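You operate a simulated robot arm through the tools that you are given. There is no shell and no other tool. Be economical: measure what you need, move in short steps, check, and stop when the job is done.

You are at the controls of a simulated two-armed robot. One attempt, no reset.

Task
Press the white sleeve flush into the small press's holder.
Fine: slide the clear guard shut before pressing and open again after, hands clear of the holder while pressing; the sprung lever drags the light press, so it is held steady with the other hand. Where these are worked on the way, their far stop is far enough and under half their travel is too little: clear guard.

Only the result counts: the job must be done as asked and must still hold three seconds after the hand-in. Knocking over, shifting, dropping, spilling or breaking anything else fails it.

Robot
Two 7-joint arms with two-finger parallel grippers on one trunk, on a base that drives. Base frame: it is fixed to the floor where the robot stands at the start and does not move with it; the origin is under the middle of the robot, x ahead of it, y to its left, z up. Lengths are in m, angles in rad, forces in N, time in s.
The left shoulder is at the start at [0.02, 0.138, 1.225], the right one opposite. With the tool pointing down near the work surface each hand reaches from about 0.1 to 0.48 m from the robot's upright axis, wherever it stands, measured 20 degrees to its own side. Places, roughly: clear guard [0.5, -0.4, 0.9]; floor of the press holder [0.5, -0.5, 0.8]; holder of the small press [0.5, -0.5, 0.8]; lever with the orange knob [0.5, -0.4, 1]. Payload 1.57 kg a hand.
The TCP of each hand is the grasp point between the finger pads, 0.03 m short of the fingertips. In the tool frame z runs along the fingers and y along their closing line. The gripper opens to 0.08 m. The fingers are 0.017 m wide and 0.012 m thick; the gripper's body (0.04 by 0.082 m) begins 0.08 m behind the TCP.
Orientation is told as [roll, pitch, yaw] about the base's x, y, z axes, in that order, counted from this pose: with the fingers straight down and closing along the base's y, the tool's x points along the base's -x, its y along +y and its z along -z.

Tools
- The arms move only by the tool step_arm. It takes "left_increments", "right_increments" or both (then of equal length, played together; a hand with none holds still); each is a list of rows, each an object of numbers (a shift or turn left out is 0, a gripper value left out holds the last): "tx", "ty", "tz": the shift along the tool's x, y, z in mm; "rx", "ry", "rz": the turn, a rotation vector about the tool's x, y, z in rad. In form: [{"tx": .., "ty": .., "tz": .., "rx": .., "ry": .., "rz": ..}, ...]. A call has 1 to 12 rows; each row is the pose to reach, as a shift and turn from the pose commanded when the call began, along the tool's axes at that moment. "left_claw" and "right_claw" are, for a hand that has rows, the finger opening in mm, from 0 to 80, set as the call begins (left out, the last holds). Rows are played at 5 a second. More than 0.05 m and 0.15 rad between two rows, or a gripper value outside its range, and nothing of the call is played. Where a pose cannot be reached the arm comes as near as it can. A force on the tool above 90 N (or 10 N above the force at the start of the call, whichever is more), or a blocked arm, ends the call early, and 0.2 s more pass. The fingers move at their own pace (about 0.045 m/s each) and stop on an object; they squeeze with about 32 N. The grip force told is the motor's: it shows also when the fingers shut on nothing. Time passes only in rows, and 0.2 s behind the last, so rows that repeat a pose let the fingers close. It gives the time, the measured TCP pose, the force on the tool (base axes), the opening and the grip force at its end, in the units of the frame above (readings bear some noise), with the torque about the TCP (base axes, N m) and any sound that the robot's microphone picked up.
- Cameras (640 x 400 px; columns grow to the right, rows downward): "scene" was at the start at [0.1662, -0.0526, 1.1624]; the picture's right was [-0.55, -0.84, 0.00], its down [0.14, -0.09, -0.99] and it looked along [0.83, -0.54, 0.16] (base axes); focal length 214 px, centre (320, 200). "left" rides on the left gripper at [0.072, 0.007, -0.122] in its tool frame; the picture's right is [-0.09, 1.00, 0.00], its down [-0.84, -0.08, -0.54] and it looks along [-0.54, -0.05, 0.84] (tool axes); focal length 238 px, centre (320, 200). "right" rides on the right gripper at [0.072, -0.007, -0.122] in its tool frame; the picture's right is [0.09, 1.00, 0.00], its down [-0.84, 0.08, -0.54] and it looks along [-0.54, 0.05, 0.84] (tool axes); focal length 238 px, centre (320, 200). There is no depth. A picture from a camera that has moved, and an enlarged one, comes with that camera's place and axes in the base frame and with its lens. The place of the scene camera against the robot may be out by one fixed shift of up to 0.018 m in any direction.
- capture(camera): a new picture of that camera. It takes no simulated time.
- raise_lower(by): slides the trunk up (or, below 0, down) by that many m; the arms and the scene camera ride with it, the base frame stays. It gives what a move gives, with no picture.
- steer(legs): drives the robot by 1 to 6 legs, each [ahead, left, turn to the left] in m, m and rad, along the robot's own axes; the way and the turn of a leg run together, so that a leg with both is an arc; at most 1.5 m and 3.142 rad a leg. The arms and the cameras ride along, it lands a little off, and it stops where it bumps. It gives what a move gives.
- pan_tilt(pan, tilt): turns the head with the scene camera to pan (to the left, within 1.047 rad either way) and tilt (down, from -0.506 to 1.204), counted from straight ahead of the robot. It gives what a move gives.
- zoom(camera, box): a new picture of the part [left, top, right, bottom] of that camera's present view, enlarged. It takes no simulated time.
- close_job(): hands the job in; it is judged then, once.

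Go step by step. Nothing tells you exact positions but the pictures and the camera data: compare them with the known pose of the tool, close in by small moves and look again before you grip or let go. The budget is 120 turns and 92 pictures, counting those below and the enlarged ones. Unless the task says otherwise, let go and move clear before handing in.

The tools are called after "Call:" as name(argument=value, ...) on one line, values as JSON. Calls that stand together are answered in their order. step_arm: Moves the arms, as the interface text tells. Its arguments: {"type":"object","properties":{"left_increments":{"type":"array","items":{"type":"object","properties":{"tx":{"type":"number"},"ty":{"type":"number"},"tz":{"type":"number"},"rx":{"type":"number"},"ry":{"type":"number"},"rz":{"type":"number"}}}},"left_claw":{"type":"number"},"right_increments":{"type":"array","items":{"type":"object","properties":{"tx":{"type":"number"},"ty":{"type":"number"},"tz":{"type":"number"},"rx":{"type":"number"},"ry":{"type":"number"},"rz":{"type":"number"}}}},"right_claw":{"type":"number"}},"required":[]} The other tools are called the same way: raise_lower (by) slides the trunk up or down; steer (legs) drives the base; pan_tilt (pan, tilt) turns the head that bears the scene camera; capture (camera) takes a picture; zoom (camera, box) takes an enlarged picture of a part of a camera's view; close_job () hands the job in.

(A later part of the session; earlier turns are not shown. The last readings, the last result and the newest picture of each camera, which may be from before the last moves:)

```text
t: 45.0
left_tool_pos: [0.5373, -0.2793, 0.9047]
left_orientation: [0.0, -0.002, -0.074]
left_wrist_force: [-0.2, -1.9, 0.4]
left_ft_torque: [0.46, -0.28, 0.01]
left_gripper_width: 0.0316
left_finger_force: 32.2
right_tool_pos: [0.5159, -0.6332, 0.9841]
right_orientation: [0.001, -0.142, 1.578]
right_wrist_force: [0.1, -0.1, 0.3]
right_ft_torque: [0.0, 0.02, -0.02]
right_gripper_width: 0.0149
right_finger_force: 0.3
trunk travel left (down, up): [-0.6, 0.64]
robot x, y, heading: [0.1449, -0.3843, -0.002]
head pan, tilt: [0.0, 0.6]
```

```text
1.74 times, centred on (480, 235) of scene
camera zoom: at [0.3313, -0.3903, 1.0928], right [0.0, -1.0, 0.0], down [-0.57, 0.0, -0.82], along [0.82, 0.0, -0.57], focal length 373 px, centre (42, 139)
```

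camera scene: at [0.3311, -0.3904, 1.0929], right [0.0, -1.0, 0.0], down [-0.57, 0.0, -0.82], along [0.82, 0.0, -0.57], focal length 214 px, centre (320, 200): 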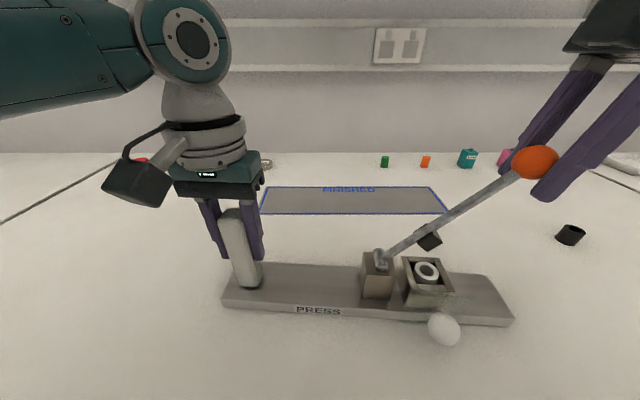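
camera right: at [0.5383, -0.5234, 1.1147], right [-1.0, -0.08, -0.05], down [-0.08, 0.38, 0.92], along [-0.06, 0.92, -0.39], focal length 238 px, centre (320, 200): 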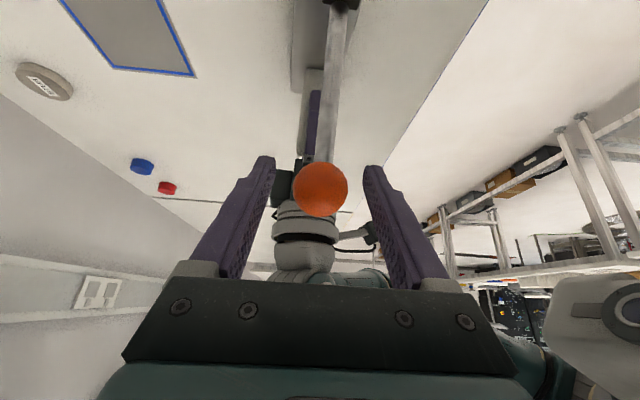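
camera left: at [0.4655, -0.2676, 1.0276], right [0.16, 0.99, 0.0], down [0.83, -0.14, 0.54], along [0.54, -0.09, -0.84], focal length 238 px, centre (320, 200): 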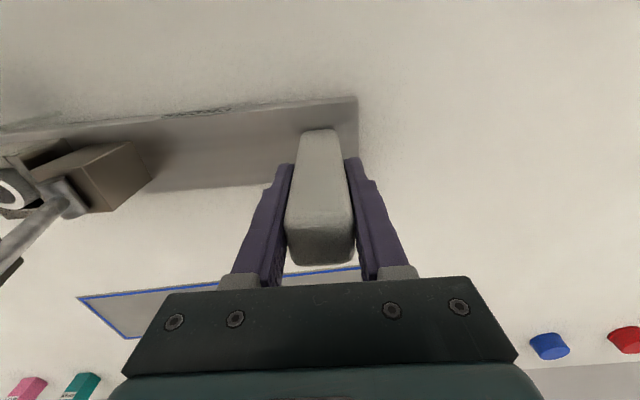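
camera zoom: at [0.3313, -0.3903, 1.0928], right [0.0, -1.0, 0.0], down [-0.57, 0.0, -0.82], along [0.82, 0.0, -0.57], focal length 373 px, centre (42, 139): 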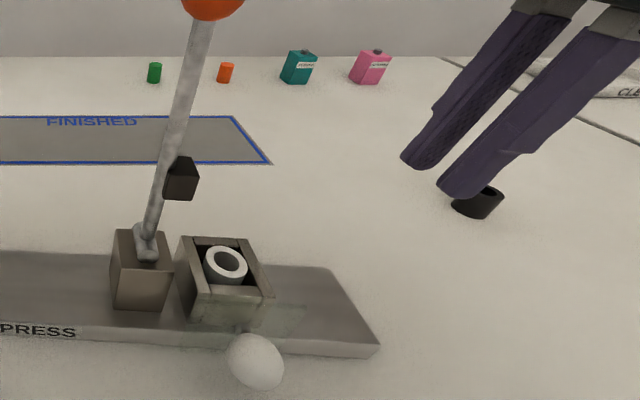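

The knob slipped out of the pinch and the lever sprang back; the press is still in place and the sleeve is still in. Next I'll pinch across the swing direction, closing along y, so that a finger pushes the knob positively. First I turn the hand back.

Call:
step_arm(right_increments=[{"tz": -40, "ry": 0.142}, {"tz": -80, "ry": 0.142}])

Call:
step_arm(right_increments=[{"rz": 0.138}, {"rz": 0.276}, {"rz": 0.414}, {"rz": 0.552}, {"rz": 0.69}, {"rz": 0.828}, {"rz": 0.966}, {"rz": 1.104}, {"rz": 1.242}, {"rz": 1.38}, {"rz": 1.518}, {"rz": 1.655}], right_claw=60)

Call:
capture(camera="scene")

```text
t: 45.6
left_tool_pos: [0.5372, -0.2785, 0.905]
left_orientation: [0.0, -0.001, -0.073]
left_wrist_force: [1.4, 0.1, 0.0]
left_ft_torque: [0.78, -0.38, 0.22]
left_gripper_width: 0.0319
left_finger_force: 31.6
right_tool_pos: [0.5158, -0.6428, 1.0639]
right_orientation: [0.003, -0.006, 1.579]
right_wrist_force: [-0.2, 1.0, -0.4]
right_ft_torque: [0.0, 0.0, 0.01]
right_gripper_width: 0.0149
right_finger_force: 0.1
trunk travel left (down, up): [-0.6, 0.64]
robot x, y, heading: [0.1457, -0.3866, -0.001]
head pan, tilt: [0.0, 0.6]
```

```text
t: 48.2
left_tool_pos: [0.537, -0.2796, 0.905]
left_orientation: [-0.002, -0.002, -0.073]
left_wrist_force: [0.7, 0.3, 0.3]
left_ft_torque: [1.09, -0.31, 0.14]
left_gripper_width: 0.0318
left_finger_force: 31.7
right_tool_pos: [0.514, -0.6438, 1.0634]
right_orientation: [0.005, 0.003, -0.078]
right_wrist_force: [0.0, -0.4, 0.0]
right_ft_torque: [0.03, 0.0, 0.0]
right_gripper_width: 0.0601
right_finger_force: 0.1
trunk travel left (down, up): [-0.6, 0.64]
robot x, y, heading: [0.1478, -0.3857, -0.003]
head pan, tilt: [0.0, 0.6]
```

```text
25 pictures are left
camera scene: at [0.3312, -0.3901, 1.0929], right [0.0, -1.0, 0.0], down [-0.57, 0.0, -0.82], along [0.82, 0.0, -0.57], focal length 214 px, centre (320, 200)
```

scene: 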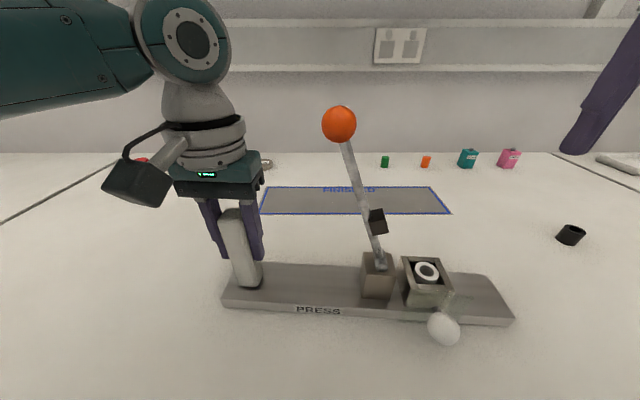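

The lever is back at its rest pose. I'll approach the knob from the -y side, leaning 0.4 rad with the fingers closing along y, to hold it near the tips.

Call:
step_arm(right_increments=[{"ty": 20, "tz": -40, "rx": -0.08}, {"ty": 60, "tz": -70, "rx": -0.16}, {"ty": 105, "tz": -80, "rx": -0.24}, {"ty": 150, "tz": -82, "rx": -0.32}, {"tx": 2, "ty": 190, "tz": -80, "rx": -0.4}, {"tx": 2.6, "ty": 212.4, "tz": -75, "rx": -0.4}])

Call:
capture(camera="right")

Call:
capture(camera="scene")

```text
t: 49.6
left_tool_pos: [0.5355, -0.2801, 0.9046]
left_orientation: [-0.003, -0.001, -0.073]
left_wrist_force: [0.0, 0.5, 0.0]
left_ft_torque: [1.04, -0.19, -0.16]
left_gripper_width: 0.032
left_finger_force: 32.3
right_tool_pos: [0.5259, -0.4316, 1.1382]
right_orientation: [0.409, 0.003, -0.077]
right_wrist_force: [0.6, 0.0, -1.1]
right_ft_torque: [0.0, -0.01, 0.0]
right_gripper_width: 0.0599
right_finger_force: 0.1
trunk travel left (down, up): [-0.6, 0.64]
robot x, y, heading: [0.1491, -0.3866, -0.001]
head pan, tilt: [0.0, 0.6]
```

```text
24 pictures are left
camera right: at [0.451, -0.4803, 1.2482], right [-0.02, 0.92, 0.4], down [0.82, -0.21, 0.53], along [0.57, 0.34, -0.75], focal length 238 px, centre (320, 200)
```

right: 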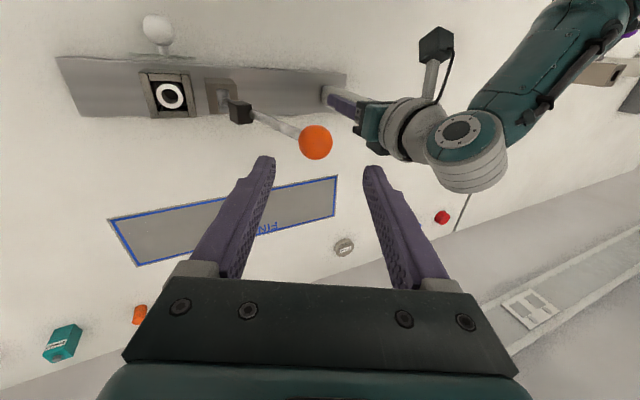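

```text
23 pictures are left
camera scene: at [0.3311, -0.39, 1.0929], right [0.0, -1.0, 0.0], down [-0.57, 0.0, -0.82], along [0.82, 0.0, -0.57], focal length 214 px, centre (320, 200)
```

scene: 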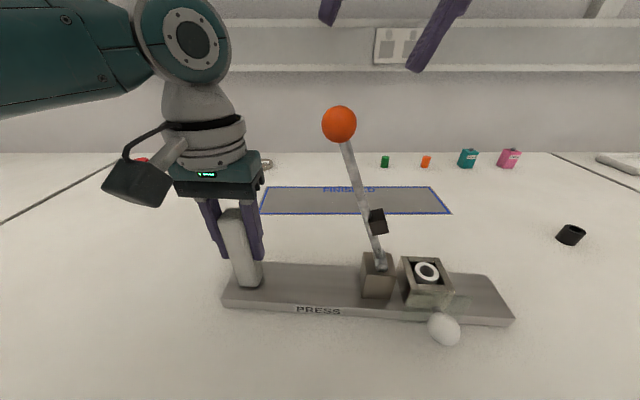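

Call:
step_arm(right_increments=[{"tx": -2, "tz": 30}, {"tx": -3.5, "tz": 55}, {"tx": -3.5, "tz": 69}])

Call:
step_arm(right_increments=[{"tz": 0}, {"tz": 0}, {"tz": 0}, {"tz": 0}], right_claw=20)

Call:
zoom(camera="right", box=[160, 70, 480, 280])

Call:
zoom(camera="scene", box=[260, 40, 460, 300])

```text
t: 50.4
left_tool_pos: [0.5362, -0.279, 0.9049]
left_orientation: [-0.002, -0.001, -0.072]
left_wrist_force: [-0.9, 0.1, 0.3]
left_ft_torque: [1.17, -0.23, 0.0]
left_gripper_width: 0.0316
left_finger_force: 32.0
right_tool_pos: [0.5329, -0.4065, 1.0742]
right_orientation: [0.405, 0.003, -0.078]
right_wrist_force: [0.2, -0.5, -0.1]
right_ft_torque: [-0.02, 0.02, 0.02]
right_gripper_width: 0.0601
right_finger_force: 0.0
trunk travel left (down, up): [-0.6, 0.64]
robot x, y, heading: [0.1442, -0.3869, -0.008]
head pan, tilt: [0.0, 0.6]
```

```text
t: 51.4
left_tool_pos: [0.537, -0.2779, 0.9052]
left_orientation: [0.001, -0.001, -0.073]
left_wrist_force: [-0.9, 20.1, 0.8]
left_ft_torque: [-1.55, -0.41, -0.08]
left_gripper_width: 0.0315
left_finger_force: 32.1
right_tool_pos: [0.5319, -0.4073, 1.0736]
right_orientation: [0.401, 0.005, -0.079]
right_wrist_force: [0.5, -21.2, 1.1]
right_ft_torque: [-1.26, 0.02, -0.09]
right_gripper_width: 0.0319
right_finger_force: 32.1
trunk travel left (down, up): [-0.6, 0.64]
robot x, y, heading: [0.1489, -0.3846, -0.003]
head pan, tilt: [0.0, 0.6]
```

```text
1.90 times, centred on (320, 175) of right
camera zoom: at [0.4568, -0.4546, 1.1835], right [-0.02, 0.92, 0.39], down [0.82, -0.2, 0.53], along [0.57, 0.33, -0.76], focal length 454 px, centre (320, 248)
```

zoom: 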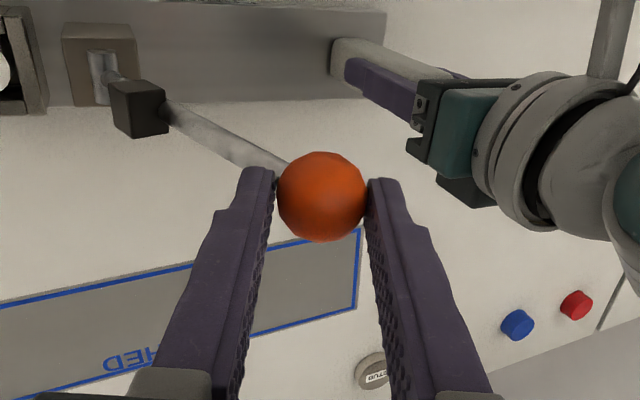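

```text
1.54 times, centred on (360, 170) of scene
camera zoom: at [0.3312, -0.3903, 1.0928], right [0.0, -1.0, 0.0], down [-0.57, 0.0, -0.82], along [0.82, 0.0, -0.57], focal length 330 px, centre (258, 246)
```

zoom: 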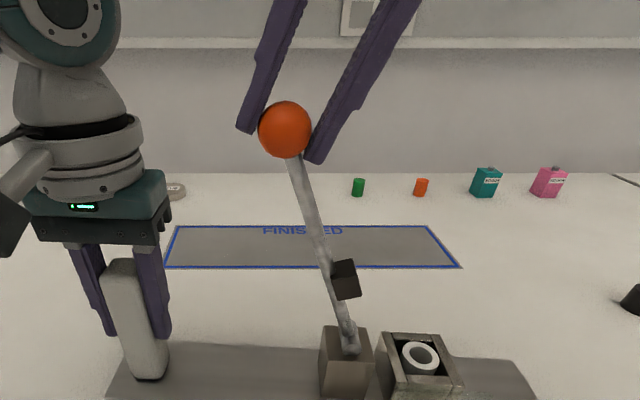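

The knob is pinched positively. I'll swing the lever along the arc and check on the way.

Call:
step_arm(right_increments=[{"ty": -12, "tz": -10.5}, {"ty": -24.2, "tz": -20.1}, {"ty": -41, "tz": -30.2}, {"ty": -58.5, "tz": -38.8}, {"ty": -77, "tz": -45.5}, {"ty": -95.8, "tz": -50.4}])

Call:
zoom(camera="scene", box=[260, 40, 560, 340])

```text
t: 52.8
left_tool_pos: [0.537, -0.2794, 0.906]
left_orientation: [-0.003, -0.002, -0.076]
left_wrist_force: [-0.2, -6.2, -4.2]
left_ft_torque: [1.42, -0.46, 0.5]
left_gripper_width: 0.032
left_finger_force: 32.3
right_tool_pos: [0.5254, -0.5151, 1.0856]
right_orientation: [0.407, -0.002, -0.078]
right_wrist_force: [0.2, 3.1, 5.2]
right_ft_torque: [0.49, -0.22, -0.25]
right_gripper_width: 0.031
right_finger_force: 32.1
trunk travel left (down, up): [-0.6, 0.64]
robot x, y, heading: [0.1495, -0.3826, -0.005]
head pan, tilt: [0.0, 0.6]
```

```text
1.33 times, centred on (410, 190) of scene
camera zoom: at [0.3315, -0.3906, 1.093], right [0.0, -1.0, 0.0], down [-0.56, 0.0, -0.83], along [0.83, 0.0, -0.56], focal length 286 px, centre (200, 213)
```

zoom: 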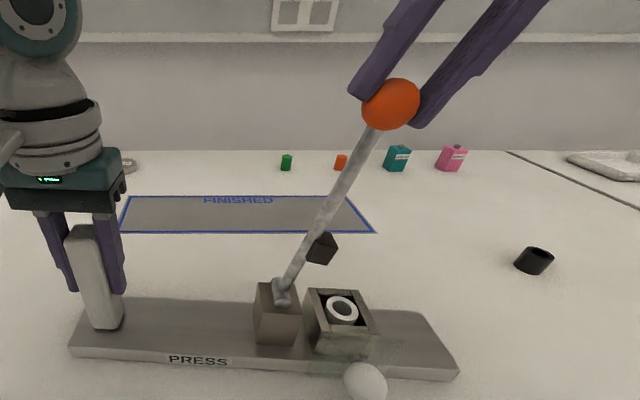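

The knob tracks the computed arc. I'll continue and tilt the hand along with the lever.

Call:
step_arm(right_increments=[{"ty": -20.3, "tz": -2.9, "rx": -0.025}, {"ty": -40.1, "tz": -3.8, "rx": -0.05}, {"ty": -60.8, "tz": -2.8, "rx": -0.1}, {"ty": -81.2, "tz": 0.2, "rx": -0.15}, {"ty": -101.3, "tz": 5.2, "rx": -0.2}, {"ty": -120.7, "tz": 12.3, "rx": -0.25}])

Call:
zoom(camera="scene", box=[320, 60, 640, 340])

```text
t: 54.2
left_tool_pos: [0.5368, -0.2794, 0.9057]
left_orientation: [-0.001, -0.003, -0.073]
left_wrist_force: [1.6, -6.4, -5.5]
left_ft_torque: [1.71, -0.21, 0.45]
left_gripper_width: 0.0319
left_finger_force: 32.4
right_tool_pos: [0.5181, -0.6192, 1.0267]
right_orientation: [0.656, 0.003, -0.072]
right_wrist_force: [-3.5, 5.9, 3.7]
right_ft_torque: [0.52, 0.3, 0.2]
right_gripper_width: 0.0304
right_finger_force: 31.8
trunk travel left (down, up): [-0.6, 0.64]
robot x, y, heading: [0.1446, -0.3866, -0.001]
head pan, tilt: [0.0, 0.6]
```

```text
1.43 times, centred on (480, 200) of scene
camera zoom: at [0.3311, -0.3903, 1.0928], right [0.0, -1.0, 0.0], down [-0.57, 0.0, -0.82], along [0.82, 0.0, -0.57], focal length 306 px, centre (91, 200)
```

zoom: 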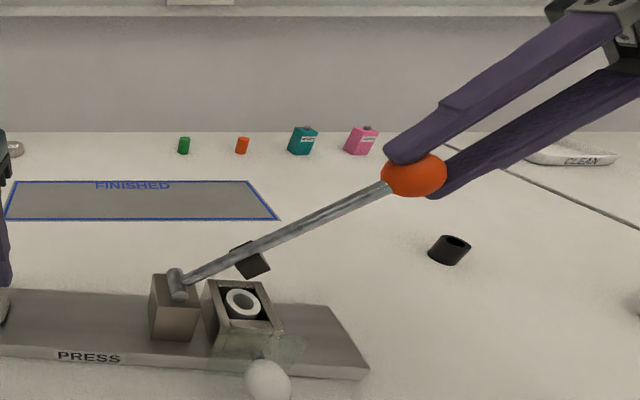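

The knob has crept towards the fingertips. A circle refit gives a pivot at z≈0.897 and a radius of 0.171 m. I'll push the grip deeper and follow the corrected arc.

Call:
step_arm(right_increments=[{"ty": 1.7, "tz": 7}, {"ty": 1.7, "tz": 12.8}, {"ty": -7, "tz": 15.5, "rx": -0.02}, {"ty": -15.4, "tz": 17.8, "rx": -0.045}])

Call:
zoom(camera="scene", box=[320, 60, 640, 340])

```text
t: 55.2
left_tool_pos: [0.5383, -0.2795, 0.9057]
left_orientation: [0.001, -0.003, -0.071]
left_wrist_force: [0.4, 21.8, -8.7]
left_ft_torque: [-1.27, -0.57, -0.21]
left_gripper_width: 0.0318
left_finger_force: 32.3
right_tool_pos: [0.5197, -0.6236, 1.0028]
right_orientation: [0.7, -0.002, -0.081]
right_wrist_force: [1.7, -22.6, 21.5]
right_ft_torque: [-0.06, -0.05, -0.06]
right_gripper_width: 0.0307
right_finger_force: 31.8
trunk travel left (down, up): [-0.6, 0.64]
robot x, y, heading: [0.1494, -0.3823, -0.004]
head pan, tilt: [0.0, 0.6]
```

```text
1.43 times, centred on (480, 200) of scene
camera zoom: at [0.3324, -0.3911, 1.0931], right [0.0, -1.0, 0.0], down [-0.56, 0.0, -0.83], along [0.83, 0.0, -0.56], focal length 306 px, centre (91, 200)
```

zoom: 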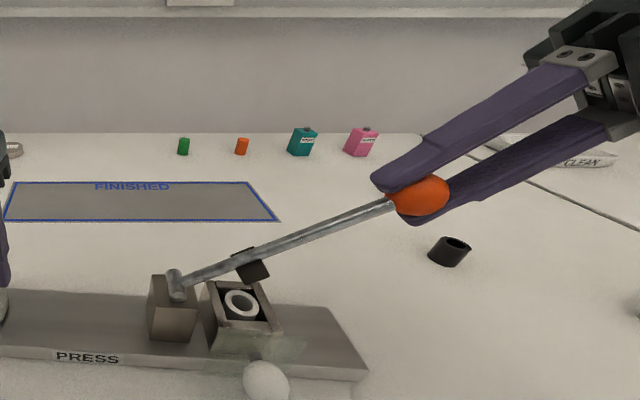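

The corrected arc fits and the pad is nearing the sleeve. I'll keep pressing down in steps.

Call:
step_arm(right_increments=[{"ty": -8.5, "tz": 2, "rx": -0.025}, {"ty": -17, "tz": 3.9, "rx": -0.05}, {"ty": -25.2, "tz": 7.7, "rx": -0.075}, {"ty": -33.4, "tz": 11.5, "rx": -0.1}])

Call:
zoom(camera="scene", box=[320, 100, 640, 340])

```text
t: 56.2
left_tool_pos: [0.5389, -0.2786, 0.9061]
left_orientation: [0.0, -0.004, -0.074]
left_wrist_force: [-0.6, 19.5, -9.2]
left_ft_torque: [0.21, -0.37, -0.39]
left_gripper_width: 0.0318
left_finger_force: 32.1
right_tool_pos: [0.5161, -0.6403, 0.9736]
right_orientation: [0.8, 0.0, -0.078]
right_wrist_force: [5.7, -21.9, 15.8]
right_ft_torque: [-0.02, -0.14, -0.08]
right_gripper_width: 0.031
right_finger_force: 32.6
trunk travel left (down, up): [-0.6, 0.64]
robot x, y, heading: [0.1477, -0.3856, -0.001]
head pan, tilt: [0.0, 0.6]
```

```text
1.67 times, centred on (480, 220) of scene
camera zoom: at [0.3326, -0.3909, 1.0932], right [0.0, -1.0, 0.0], down [-0.56, 0.0, -0.83], along [0.83, 0.0, -0.56], focal length 358 px, centre (53, 167)
```

zoom: 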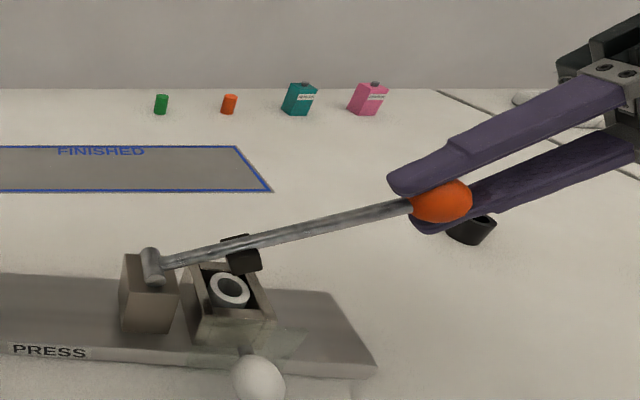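

Call:
step_arm(right_increments=[{"ty": -8.2, "tz": 3.7, "rx": -0.025}, {"ty": -16.4, "tz": 7.5, "rx": -0.05}, {"ty": -24.2, "tz": 11.9, "rx": -0.075}, {"ty": -32, "tz": 16.4, "rx": -0.1}])

Call:
zoom(camera="scene", box=[320, 100, 640, 340])

```text
t: 57.2
left_tool_pos: [0.5382, -0.2802, 0.9045]
left_orientation: [0.0, -0.005, -0.07]
left_wrist_force: [1.8, 23.5, -7.2]
left_ft_torque: [-0.16, 0.07, 0.02]
left_gripper_width: 0.0319
left_finger_force: 32.2
right_tool_pos: [0.5163, -0.6528, 0.9376]
right_orientation: [0.899, 0.003, -0.077]
right_wrist_force: [-0.6, -25.7, 11.9]
right_ft_torque: [-0.02, 0.07, 0.08]
right_gripper_width: 0.0308
right_finger_force: 31.6
trunk travel left (down, up): [-0.6, 0.64]
robot x, y, heading: [0.1482, -0.386, -0.006]
head pan, tilt: [0.0, 0.6]
```

```text
1.67 times, centred on (480, 220) of scene
camera zoom: at [0.3319, -0.391, 1.0931], right [0.0, -1.0, 0.0], down [-0.56, 0.0, -0.83], along [0.83, 0.0, -0.56], focal length 358 px, centre (53, 167)
```

zoom: 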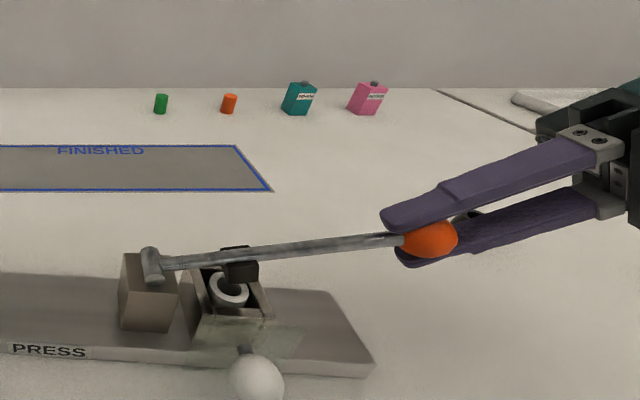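

The pad is now touching the sleeve. I'll press further.

Call:
step_arm(right_increments=[{"ty": -7.6, "tz": 4.5, "rx": -0.015}, {"ty": -15.2, "tz": 9, "rx": -0.03}])

Call:
zoom(camera="scene", box=[340, 160, 560, 340])

```text
t: 57.8
left_tool_pos: [0.5383, -0.279, 0.9065]
left_orientation: [0.001, -0.004, -0.071]
left_wrist_force: [1.6, 24.9, -5.1]
left_ft_torque: [-0.61, 0.05, -0.16]
left_gripper_width: 0.032
left_finger_force: 32.2
right_tool_pos: [0.5159, -0.6554, 0.9205]
right_orientation: [0.929, -0.001, -0.079]
right_wrist_force: [0.6, -28.0, 11.4]
right_ft_torque: [0.12, 0.1, 0.24]
right_gripper_width: 0.0307
right_finger_force: 32.1
trunk travel left (down, up): [-0.6, 0.64]
robot x, y, heading: [0.1493, -0.383, -0.004]
head pan, tilt: [0.0, 0.6]
```

```text
2.22 times, centred on (450, 250) of scene
camera zoom: at [0.3321, -0.3913, 1.0931], right [0.0, -1.0, 0.0], down [-0.56, 0.0, -0.83], along [0.83, 0.0, -0.56], focal length 477 px, centre (31, 89)
```

zoom: 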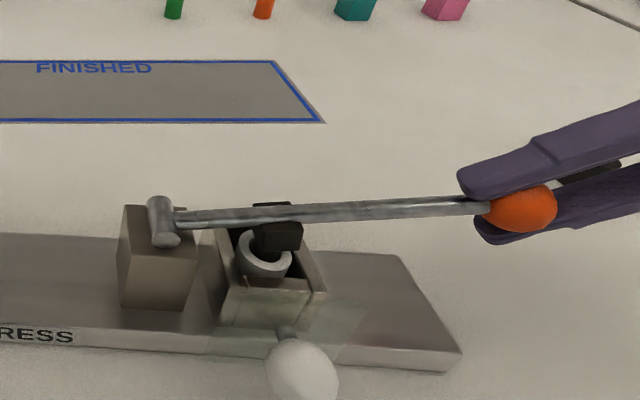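

Call:
step_arm(right_increments=[{"ty": -7.2, "tz": 5, "rx": -0.015}, {"ty": -14.5, "tz": 9.9, "rx": -0.03}])

Call:
zoom(camera="scene", box=[340, 160, 560, 340])

```text
t: 58.4
left_tool_pos: [0.5369, -0.2791, 0.9055]
left_orientation: [0.0, -0.004, -0.07]
left_wrist_force: [1.2, 28.9, -4.5]
left_ft_torque: [-1.43, -0.03, -0.16]
left_gripper_width: 0.032
left_finger_force: 31.9
right_tool_pos: [0.5152, -0.657, 0.902]
right_orientation: [0.958, 0.0, -0.077]
right_wrist_force: [-3.0, -31.5, 16.0]
right_ft_torque: [1.42, 0.04, -0.04]
right_gripper_width: 0.0327
right_finger_force: 31.5
trunk travel left (down, up): [-0.6, 0.64]
robot x, y, heading: [0.1482, -0.383, -0.001]
head pan, tilt: [0.0, 0.6]
```

```text
2.22 times, centred on (450, 250) of scene
camera zoom: at [0.3318, -0.3914, 1.0931], right [0.0, -1.0, 0.0], down [-0.56, 0.0, -0.83], along [0.83, 0.0, -0.56], focal length 477 px, centre (31, 89)
```

zoom: 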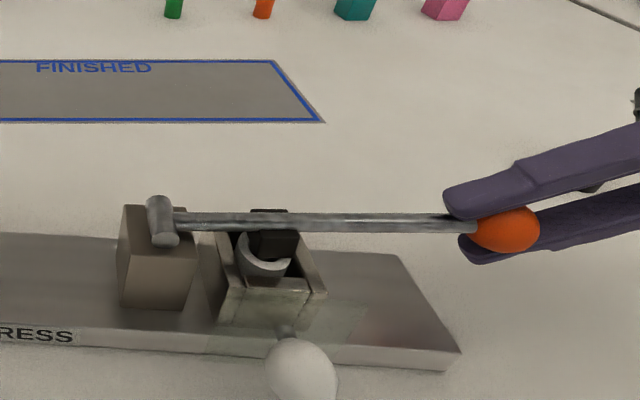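

The pad is on the sleeve and the force is rising. I'll press further, easing the inward load a little.

Call:
step_arm(right_increments=[{"ty": -7.4, "tz": 4, "rx": -0.035}, {"ty": -14.8, "tz": 8, "rx": -0.07}])

Call:
zoom(camera="scene", box=[340, 160, 560, 340])

```text
t: 59.0
left_tool_pos: [0.5388, -0.2774, 0.9056]
left_orientation: [0.004, -0.004, -0.068]
left_wrist_force: [-0.8, 40.3, 0.2]
left_ft_torque: [-2.17, 0.24, -0.67]
left_gripper_width: 0.0327
left_finger_force: 32.0
right_tool_pos: [0.5027, -0.6519, 0.8948]
right_orientation: [1.024, -0.003, -0.084]
right_wrist_force: [7.0, -43.2, 10.9]
right_ft_torque: [0.53, -0.19, -0.77]
right_gripper_width: 0.0327
right_finger_force: 31.7
right hand out of reach, approached as far as the arm can: row 1, 2
trunk travel left (down, up): [-0.6, 0.64]
robot x, y, heading: [0.1471, -0.3819, -0.003]
head pan, tilt: [0.0, 0.6]
```

```text
2.22 times, centred on (450, 250) of scene
camera zoom: at [0.3332, -0.3912, 1.0934], right [0.0, -1.0, 0.0], down [-0.56, 0.0, -0.83], along [0.83, 0.0, -0.56], focal length 477 px, centre (31, 89)
```

zoom: 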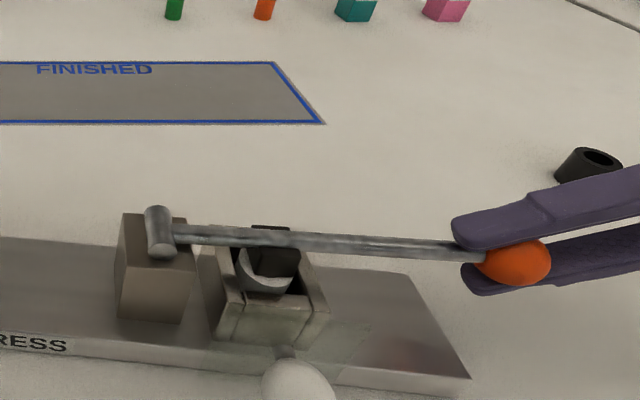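

The last step went past the arm's reach and pulled sideways. I'll reduce the hand tilt to bring it back within reach.

Call:
step_arm(right_increments=[{"ty": 1.3, "tz": 1.5, "rx": 0.065}, {"ty": 2.6, "tz": 3.1, "rx": 0.13}])

Call:
zoom(camera="scene", box=[340, 160, 560, 340])

```text
t: 59.6
left_tool_pos: [0.5404, -0.2772, 0.9056]
left_orientation: [0.007, -0.004, -0.066]
left_wrist_force: [2.8, 41.6, -0.3]
left_ft_torque: [-2.31, 0.47, -0.72]
left_gripper_width: 0.0329
left_finger_force: 32.3
right_tool_pos: [0.5029, -0.648, 0.8964]
right_orientation: [0.894, -0.001, -0.079]
right_wrist_force: [4.0, -45.7, 15.0]
right_ft_torque: [1.28, -0.35, 0.27]
right_gripper_width: 0.0386
right_finger_force: 31.5
trunk travel left (down, up): [-0.6, 0.64]
robot x, y, heading: [0.1462, -0.3814, -0.006]
head pan, tilt: [0.0, 0.6]
```

```text
2.22 times, centred on (450, 250) of scene
camera zoom: at [0.3333, -0.3916, 1.0934], right [0.0, -1.0, 0.0], down [-0.56, 0.0, -0.83], along [0.83, 0.0, -0.56], focal length 477 px, centre (31, 89)
```

zoom: 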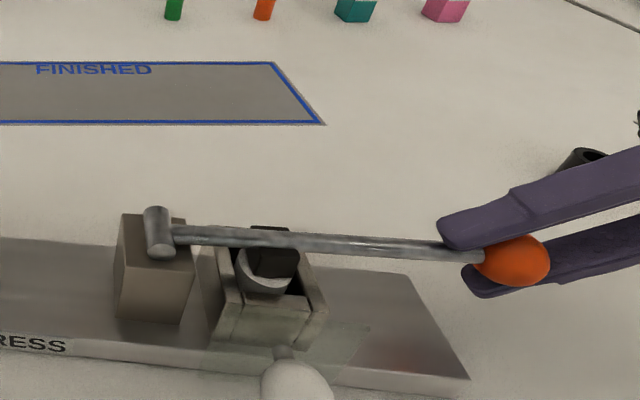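

Call:
step_arm(right_increments=[{"tx": -4, "ty": -1.3, "tz": -1.6}, {"tx": -8, "ty": -2.6, "tz": -3.2}, {"tx": -12, "ty": -3.7, "tz": -4.7}])

Call:
zoom(camera="scene", box=[340, 160, 560, 340])

```text
t: 60.4
left_tool_pos: [0.5371, -0.2781, 0.9042]
left_orientation: [0.001, -0.004, -0.073]
left_wrist_force: [4.9, 25.3, 0.5]
left_ft_torque: [-0.99, 0.37, -0.35]
left_gripper_width: 0.0322
left_finger_force: 32.1
right_tool_pos: [0.51, -0.6501, 0.8939]
right_orientation: [0.899, 0.005, -0.073]
right_wrist_force: [-11.1, -23.5, 11.5]
right_ft_torque: [0.92, 0.26, 1.2]
right_gripper_width: 0.039
right_finger_force: 31.9
trunk travel left (down, up): [-0.6, 0.64]
robot x, y, heading: [0.1505, -0.383, -0.006]
head pan, tilt: [0.0, 0.6]
```

```text
2.22 times, centred on (450, 250) of scene
camera zoom: at [0.331, -0.3904, 1.0928], right [0.0, -1.0, 0.0], down [-0.57, 0.0, -0.82], along [0.82, 0.0, -0.57], focal length 477 px, centre (31, 89)
```

zoom: 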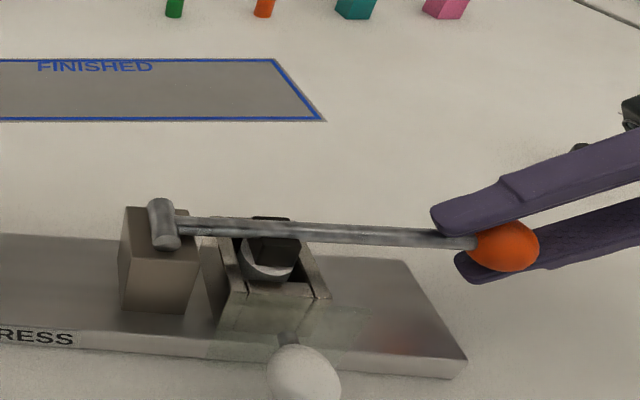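

The press is back in line. I'll now press straight down.

Call:
step_arm(right_increments=[{"ty": -3.1, "tz": 2.5}, {"ty": -6.3, "tz": 5}, {"ty": -9.4, "tz": 7.5}])

Call:
zoom(camera="scene", box=[340, 160, 560, 340])

```text
t: 61.2
left_tool_pos: [0.5363, -0.2787, 0.9058]
left_orientation: [0.003, -0.002, -0.07]
left_wrist_force: [-1.0, 32.5, -2.7]
left_ft_torque: [-1.85, -0.36, -0.41]
left_gripper_width: 0.0321
left_finger_force: 32.1
right_tool_pos: [0.5118, -0.6513, 0.888]
right_orientation: [0.912, -0.004, -0.075]
right_wrist_force: [-20.9, -25.2, 60.1]
right_ft_torque: [2.37, 0.11, -0.22]
right_gripper_width: 0.0397
right_finger_force: 31.7
trunk travel left (down, up): [-0.6, 0.64]
robot x, y, heading: [0.1466, -0.3831, -0.008]
head pan, tilt: [0.0, 0.6]
```

```text
2.22 times, centred on (450, 250) of scene
camera zoom: at [0.3311, -0.3915, 1.0937], right [0.0, -1.0, 0.0], down [-0.57, 0.0, -0.82], along [0.82, 0.0, -0.57], focal length 477 px, centre (31, 89)
```

zoom: 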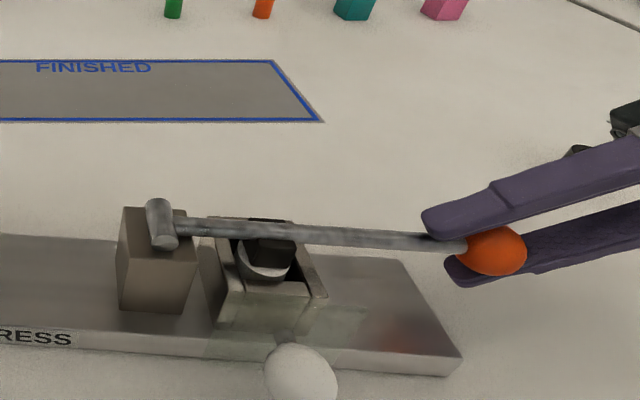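

The resistance rose sharply to 60 N. I'll push a little more to be sure it bottoms out.

Call:
step_arm(right_increments=[{"tx": -1, "ty": -1.6, "tz": 1.2}, {"tx": -1, "ty": -3.1, "tz": 2.5}, {"tx": -1, "ty": -3.1, "tz": 2.5}])

Call:
zoom(camera="scene", box=[385, 220, 485, 300])

```text
t: 61.8
left_tool_pos: [0.5377, -0.2782, 0.9046]
left_orientation: [0.002, -0.001, -0.072]
left_wrist_force: [-4.2, 6.9, 13.0]
left_ft_torque: [-1.47, -0.18, -0.43]
left_gripper_width: 0.0318
left_finger_force: 31.7
right_tool_pos: [0.5117, -0.6508, 0.8888]
right_orientation: [0.931, -0.008, -0.069]
right_wrist_force: [-11.6, -10.5, 27.8]
right_ft_torque: [1.72, 0.02, 0.31]
right_gripper_width: 0.0391
right_finger_force: 32.3
trunk travel left (down, up): [-0.6, 0.64]
robot x, y, heading: [0.145, -0.3866, -0.007]
head pan, tilt: [0.0, 0.6]
stopped in row 2 (right hand): the force on the tool passed its limit at 92 N (the readings are from after the stop); the commanded pose is now the measured one
```

```text
5.00 times, centred on (435, 260) of scene
camera zoom: at [0.3308, -0.3917, 1.0923], right [0.0, -1.0, 0.0], down [-0.57, 0.0, -0.82], along [0.82, 0.0, -0.57], focal length 1072 px, centre (-255, -100)
```

zoom: 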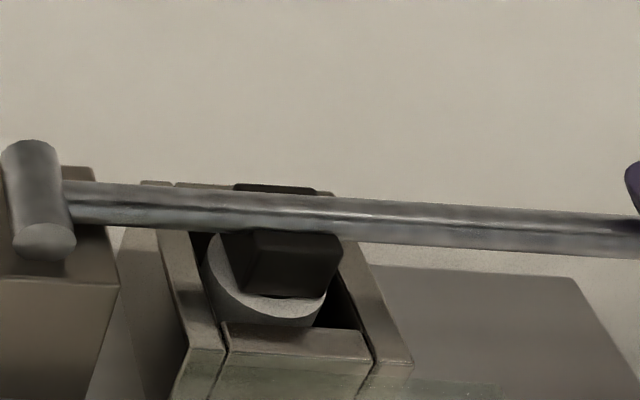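

The press bottomed out at over 90 N. I'll bring the lever back up along the arc and then inspect.

Call:
step_arm(right_increments=[{"ty": 12.6, "tz": -10}, {"ty": 25.3, "tz": -19.8}, {"ty": 40.9, "tz": -28.4, "rx": 0.03}, {"ty": 74.6, "tz": -40.5, "rx": 0.13}, {"ty": 110.3, "tz": -45.9, "rx": 0.23}, {"ty": 146, "tz": -44.3, "rx": 0.33}, {"ty": 181, "tz": -35.8, "rx": 0.43}, {"ty": 213, "tz": -21, "rx": 0.48}, {"ty": 241.7, "tz": -0.4, "rx": 0.53}, {"ty": 264.8, "tz": 24.8, "rx": 0.53}, {"ty": 282.3, "tz": 54.1, "rx": 0.53}])

Call:
capture(camera="scene")

```text
t: 64.2
left_tool_pos: [0.5378, -0.2768, 0.9044]
left_orientation: [0.008, 0.0, -0.067]
left_wrist_force: [3.0, 1.5, 8.7]
left_ft_torque: [-1.87, 0.57, -0.49]
left_gripper_width: 0.0325
left_finger_force: 31.8
right_tool_pos: [0.5287, -0.4364, 1.0784]
right_orientation: [0.392, -0.005, -0.072]
right_wrist_force: [-5.3, -1.6, 1.7]
right_ft_torque: [-0.76, 0.16, 0.09]
right_gripper_width: 0.0308
right_finger_force: 32.5
trunk travel left (down, up): [-0.6, 0.64]
robot x, y, heading: [0.1504, -0.3859, -0.004]
head pan, tilt: [0.0, 0.6]
```

```text
8 pictures are left
camera scene: at [0.3315, -0.3904, 1.0931], right [0.0, -1.0, 0.0], down [-0.56, 0.0, -0.83], along [0.83, 0.0, -0.56], focal length 214 px, centre (320, 200)
```

scene: 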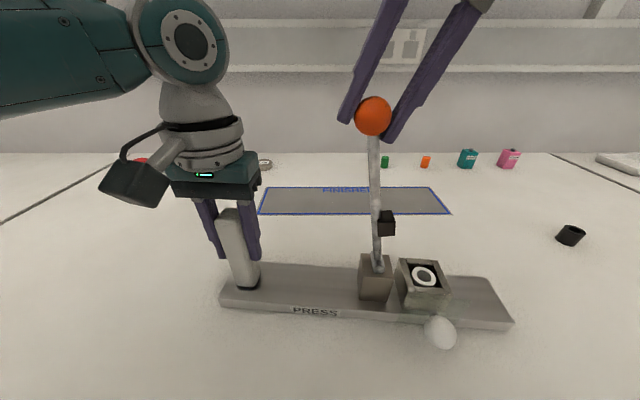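

The lever is back up. I'll open, back out and take one close look at the sleeve.

Call:
step_arm(right_increments=[{"ty": 8, "tz": 20}, {"ty": 8, "tz": 20}])

Call:
step_arm(right_increments=[{"tz": 0}, {"tz": 0}, {"tz": 0}, {"tz": -30}, {"tz": -60}, {"tz": -90}], right_claw=62)

Call:
zoom(camera="scene", box=[350, 230, 490, 350])

```text
t: 64.8
left_tool_pos: [0.537, -0.2775, 0.9053]
left_orientation: [0.005, 0.001, -0.072]
left_wrist_force: [1.7, -6.6, -16.1]
left_ft_torque: [-1.61, 0.82, -0.54]
left_gripper_width: 0.0323
left_finger_force: 32.4
right_tool_pos: [0.5317, -0.4141, 1.0691]
right_orientation: [0.415, -0.017, -0.064]
right_wrist_force: [-8.2, 20.0, 62.0]
right_ft_torque: [0.45, 0.24, 0.07]
right_gripper_width: 0.0367
right_finger_force: 32.3
trunk travel left (down, up): [-0.6, 0.64]
robot x, y, heading: [0.1479, -0.3834, -0.002]
head pan, tilt: [0.0, 0.6]
```

```text
t: 66.2
left_tool_pos: [0.5371, -0.276, 0.9056]
left_orientation: [0.004, -0.003, -0.069]
left_wrist_force: [-1.1, 2.1, 1.2]
left_ft_torque: [-1.62, -0.22, -0.27]
left_gripper_width: 0.0322
left_finger_force: 32.2
right_tool_pos: [0.5265, -0.4556, 1.1457]
right_orientation: [0.391, -0.003, -0.07]
right_wrist_force: [-0.1, 0.3, -0.3]
right_ft_torque: [-0.02, -0.01, -0.01]
right_gripper_width: 0.0621
right_finger_force: 0.2
trunk travel left (down, up): [-0.6, 0.64]
robot x, y, heading: [0.146, -0.384, -0.005]
head pan, tilt: [0.0, 0.6]
```

```text
3.33 times, centred on (420, 290) of scene
camera zoom: at [0.3312, -0.3901, 1.0929], right [0.0, -1.0, 0.0], down [-0.56, 0.0, -0.83], along [0.83, 0.0, -0.56], focal length 715 px, centre (-13, -100)
```

zoom: 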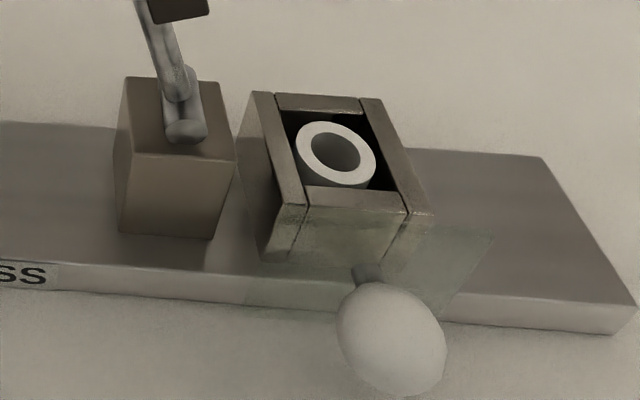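

The sleeve is clearly deeper than before. I'll check flushness from the wrist camera's steeper angle.

Call:
zoom(camera="right", box=[120, 60, 260, 150])

```text
4.44 times, centred on (190, 105) of right
camera zoom: at [0.4504, -0.5023, 1.255], right [-0.03, 0.92, 0.38], down [0.82, -0.19, 0.53], along [0.57, 0.33, -0.76], focal length 1059 px, centre (898, 622)
```

zoom: 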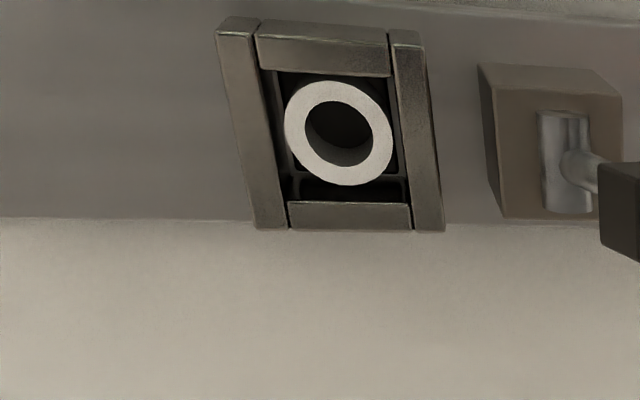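

From above, the ring is centred in the opening to within about 2 mm, and both views agree with its top being level with the rim. Next I'll reopen the guard, moving the right hand to the ball knob at about [0.448, -0.518, 0.863].

Call:
step_arm(right_increments=[{"tx": 20, "ty": -26, "tz": -10}, {"tx": 40, "ty": -55, "tz": -14}, {"tx": 60, "ty": -82, "tz": -15}, {"tx": 74.6, "ty": -104, "tz": -15}, {"tx": 74.6, "ty": -121, "tz": 25}, {"tx": 74.6, "ty": -138, "tz": 65}, {"tx": 74.6, "ty": -156, "tz": 107}, {"tx": 74.6, "ty": -173, "tz": 147.8}])

Call:
capture(camera="right")

```text
t: 68.0
left_tool_pos: [0.5372, -0.2767, 0.9048]
left_orientation: [0.005, -0.001, -0.073]
left_wrist_force: [-2.5, 0.9, 1.9]
left_ft_torque: [-1.94, -0.07, -0.54]
left_gripper_width: 0.0322
left_finger_force: 31.8
right_tool_pos: [0.4458, -0.5525, 0.9448]
right_orientation: [0.392, -0.006, -0.071]
right_wrist_force: [0.2, 0.0, 0.2]
right_ft_torque: [0.01, 0.02, 0.0]
right_gripper_width: 0.062
right_finger_force: 0.2
trunk travel left (down, up): [-0.6, 0.64]
robot x, y, heading: [0.1485, -0.3826, -0.002]
head pan, tilt: [0.0, 0.6]
```

```text
5 pictures are left
camera right: at [0.3704, -0.5993, 1.0542], right [-0.03, 0.92, 0.38], down [0.82, -0.19, 0.54], along [0.57, 0.33, -0.75], focal length 238 px, centre (320, 200)
```

right: 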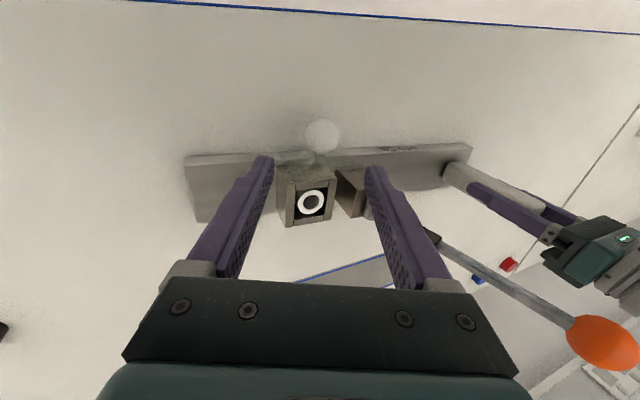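

The ball is confirmed at [0.446, -0.516]. I'll advance and grip it.

Call:
step_arm(right_increments=[{"tx": 1, "ty": 1, "tz": 30}, {"tx": 2, "ty": 2, "tz": 60}, {"tx": 2.3, "ty": 2.3, "tz": 82}])

Call:
step_arm(right_increments=[{"tz": 0}, {"tz": 0}, {"tz": 0}, {"tz": 0}], right_claw=15)

```text
t: 68.8
left_tool_pos: [0.5367, -0.2774, 0.9041]
left_orientation: [0.006, -0.002, -0.069]
left_wrist_force: [-1.7, 1.4, 2.1]
left_ft_torque: [-1.96, -0.04, -0.57]
left_gripper_width: 0.0322
left_finger_force: 31.9
right_tool_pos: [0.4445, -0.5174, 0.8693]
right_orientation: [0.393, -0.005, -0.072]
right_wrist_force: [0.4, 0.0, 0.2]
right_ft_torque: [0.01, -0.01, -0.02]
right_gripper_width: 0.0621
right_finger_force: 0.1
trunk travel left (down, up): [-0.6, 0.64]
robot x, y, heading: [0.1463, -0.386, -0.001]
head pan, tilt: [0.0, 0.6]
```

```text
t: 69.8
left_tool_pos: [0.5371, -0.2772, 0.9042]
left_orientation: [0.007, -0.002, -0.07]
left_wrist_force: [-1.8, 0.2, 3.9]
left_ft_torque: [-1.77, 0.29, -0.51]
left_gripper_width: 0.0321
left_finger_force: 31.7
right_tool_pos: [0.4443, -0.5183, 0.8692]
right_orientation: [0.393, -0.003, -0.073]
right_wrist_force: [1.3, 0.4, -0.3]
right_ft_torque: [-0.02, 0.0, 0.02]
right_gripper_width: 0.0311
right_finger_force: 32.3
trunk travel left (down, up): [-0.6, 0.64]
robot x, y, heading: [0.1435, -0.3833, -0.007]
head pan, tilt: [0.0, 0.6]
```

Call:
step_arm(right_increments=[{"ty": 9.2, "tz": 3.8}, {"ty": 18.5, "tz": 7.7}, {"ty": 27.7, "tz": 11.5}, {"ty": 37, "tz": 15.3}, {"tx": -0.3, "ty": 46.2, "tz": 19.1}, {"tx": -0.3, "ty": 55.4, "tz": 23}, {"tx": -0.4, "ty": 64.7, "tz": 26.8}, {"tx": -0.4, "ty": 72, "tz": 29.9}])

Call:
step_arm(right_increments=[{"ty": 3, "tz": 1.2}, {"ty": 6, "tz": 2.5}])

```text
t: 71.6
left_tool_pos: [0.5364, -0.2779, 0.9036]
left_orientation: [0.005, 0.0, -0.071]
left_wrist_force: [-4.4, 3.6, -3.7]
left_ft_torque: [-1.93, -0.27, -0.48]
left_gripper_width: 0.0324
left_finger_force: 32.1
right_tool_pos: [0.4501, -0.4422, 0.8683]
right_orientation: [0.395, -0.005, -0.073]
right_wrist_force: [4.9, -1.5, 6.9]
right_ft_torque: [0.02, -0.1, 0.02]
right_gripper_width: 0.0307
right_finger_force: 31.3
trunk travel left (down, up): [-0.6, 0.64]
robot x, y, heading: [0.1501, -0.3838, -0.004]
head pan, tilt: [0.0, 0.6]
```

```text
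t: 72.2
left_tool_pos: [0.5366, -0.2769, 0.9056]
left_orientation: [0.005, 0.001, -0.073]
left_wrist_force: [-3.9, 3.3, -4.5]
left_ft_torque: [-1.87, -0.37, -0.49]
left_gripper_width: 0.0323
left_finger_force: 32.6
right_tool_pos: [0.4525, -0.4347, 0.8689]
right_orientation: [0.394, -0.008, -0.071]
right_wrist_force: [7.3, -1.5, 9.5]
right_ft_torque: [0.03, 0.14, -0.04]
right_gripper_width: 0.031
right_finger_force: 32.2
trunk travel left (down, up): [-0.6, 0.64]
robot x, y, heading: [0.1471, -0.3823, -0.001]
head pan, tilt: [0.0, 0.6]
```

Call:
step_arm(right_increments=[{"ty": 2.5, "tz": 1}, {"ty": 5, "tz": 2}])

```text
t: 72.8
left_tool_pos: [0.5377, -0.2762, 0.9053]
left_orientation: [0.007, -0.001, -0.07]
left_wrist_force: [-3.0, 13.1, -5.1]
left_ft_torque: [-2.22, 0.16, -0.83]
left_gripper_width: 0.0324
left_finger_force: 31.7
right_tool_pos: [0.4532, -0.4345, 0.8701]
right_orientation: [0.387, -0.008, -0.075]
right_wrist_force: [4.5, -17.3, 15.7]
right_ft_torque: [-0.15, -0.45, -0.14]
right_gripper_width: 0.0312
right_finger_force: 31.9
trunk travel left (down, up): [-0.6, 0.64]
robot x, y, heading: [0.1508, -0.3841, -0.005]
head pan, tilt: [0.0, 0.6]
```

The open stop is reached, so the guard is fully open. I'll ease off, release the ball and back out along the finger axis.

Call:
step_arm(right_increments=[{"ty": -5, "tz": -2}])

Call:
step_arm(right_increments=[{"tz": 0}, {"tz": 0}, {"tz": 0}, {"tz": 0}], right_claw=62)

Call:
step_arm(right_increments=[{"tz": -30}, {"tz": -60}, {"tz": -90}, {"ty": -30, "tz": -110}, {"ty": -60, "tz": -125}])

Call:
capture(camera="scene")

```text
t: 73.2
left_tool_pos: [0.5373, -0.2763, 0.9047]
left_orientation: [0.003, 0.0, -0.069]
left_wrist_force: [-7.6, 3.9, -4.6]
left_ft_torque: [-1.33, 0.16, -0.3]
left_gripper_width: 0.0322
left_finger_force: 31.5
right_tool_pos: [0.453, -0.4336, 0.8685]
right_orientation: [0.398, -0.007, -0.074]
right_wrist_force: [11.5, -3.8, 6.1]
right_ft_torque: [-0.06, -0.41, -0.37]
right_gripper_width: 0.0309
right_finger_force: 31.7
trunk travel left (down, up): [-0.6, 0.64]
robot x, y, heading: [0.1463, -0.3821, -0.004]
head pan, tilt: [0.0, 0.6]
```

```text
t: 74.2
left_tool_pos: [0.5352, -0.2766, 0.9056]
left_orientation: [0.004, -0.001, -0.072]
left_wrist_force: [-1.3, 0.3, 0.3]
left_ft_torque: [-1.84, 0.44, -0.56]
left_gripper_width: 0.0319
left_finger_force: 31.4
right_tool_pos: [0.45, -0.4342, 0.8676]
right_orientation: [0.392, -0.003, -0.071]
right_wrist_force: [-0.8, 0.2, 0.4]
right_ft_torque: [0.03, -0.02, 0.01]
right_gripper_width: 0.0619
right_finger_force: 0.0
trunk travel left (down, up): [-0.6, 0.64]
robot x, y, heading: [0.1482, -0.3825, -0.007]
head pan, tilt: [0.0, 0.6]
```

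```text
t: 75.4
left_tool_pos: [0.5362, -0.2778, 0.9048]
left_orientation: [0.004, -0.001, -0.071]
left_wrist_force: [-1.8, -1.3, 2.3]
left_ft_torque: [-1.42, 0.28, -0.61]
left_gripper_width: 0.0322
left_finger_force: 32.1
right_tool_pos: [0.4428, -0.5396, 0.9599]
right_orientation: [0.392, -0.004, -0.069]
right_wrist_force: [-0.3, 1.1, -0.2]
right_ft_torque: [-0.02, 0.0, 0.03]
right_gripper_width: 0.062
right_finger_force: 0.0
trunk travel left (down, up): [-0.6, 0.64]
robot x, y, heading: [0.1471, -0.3832, -0.003]
head pan, tilt: [0.0, 0.6]
```

```text
4 pictures are left
camera scene: at [0.331, -0.3905, 1.0929], right [0.0, -1.0, 0.0], down [-0.57, 0.0, -0.82], along [0.82, 0.0, -0.57], focal length 214 px, centre (320, 200)
```

scene: 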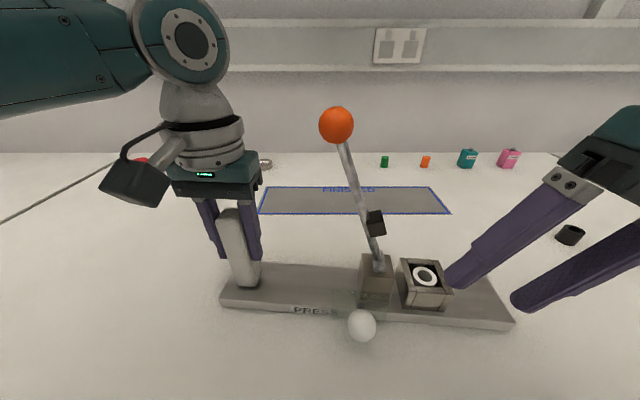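

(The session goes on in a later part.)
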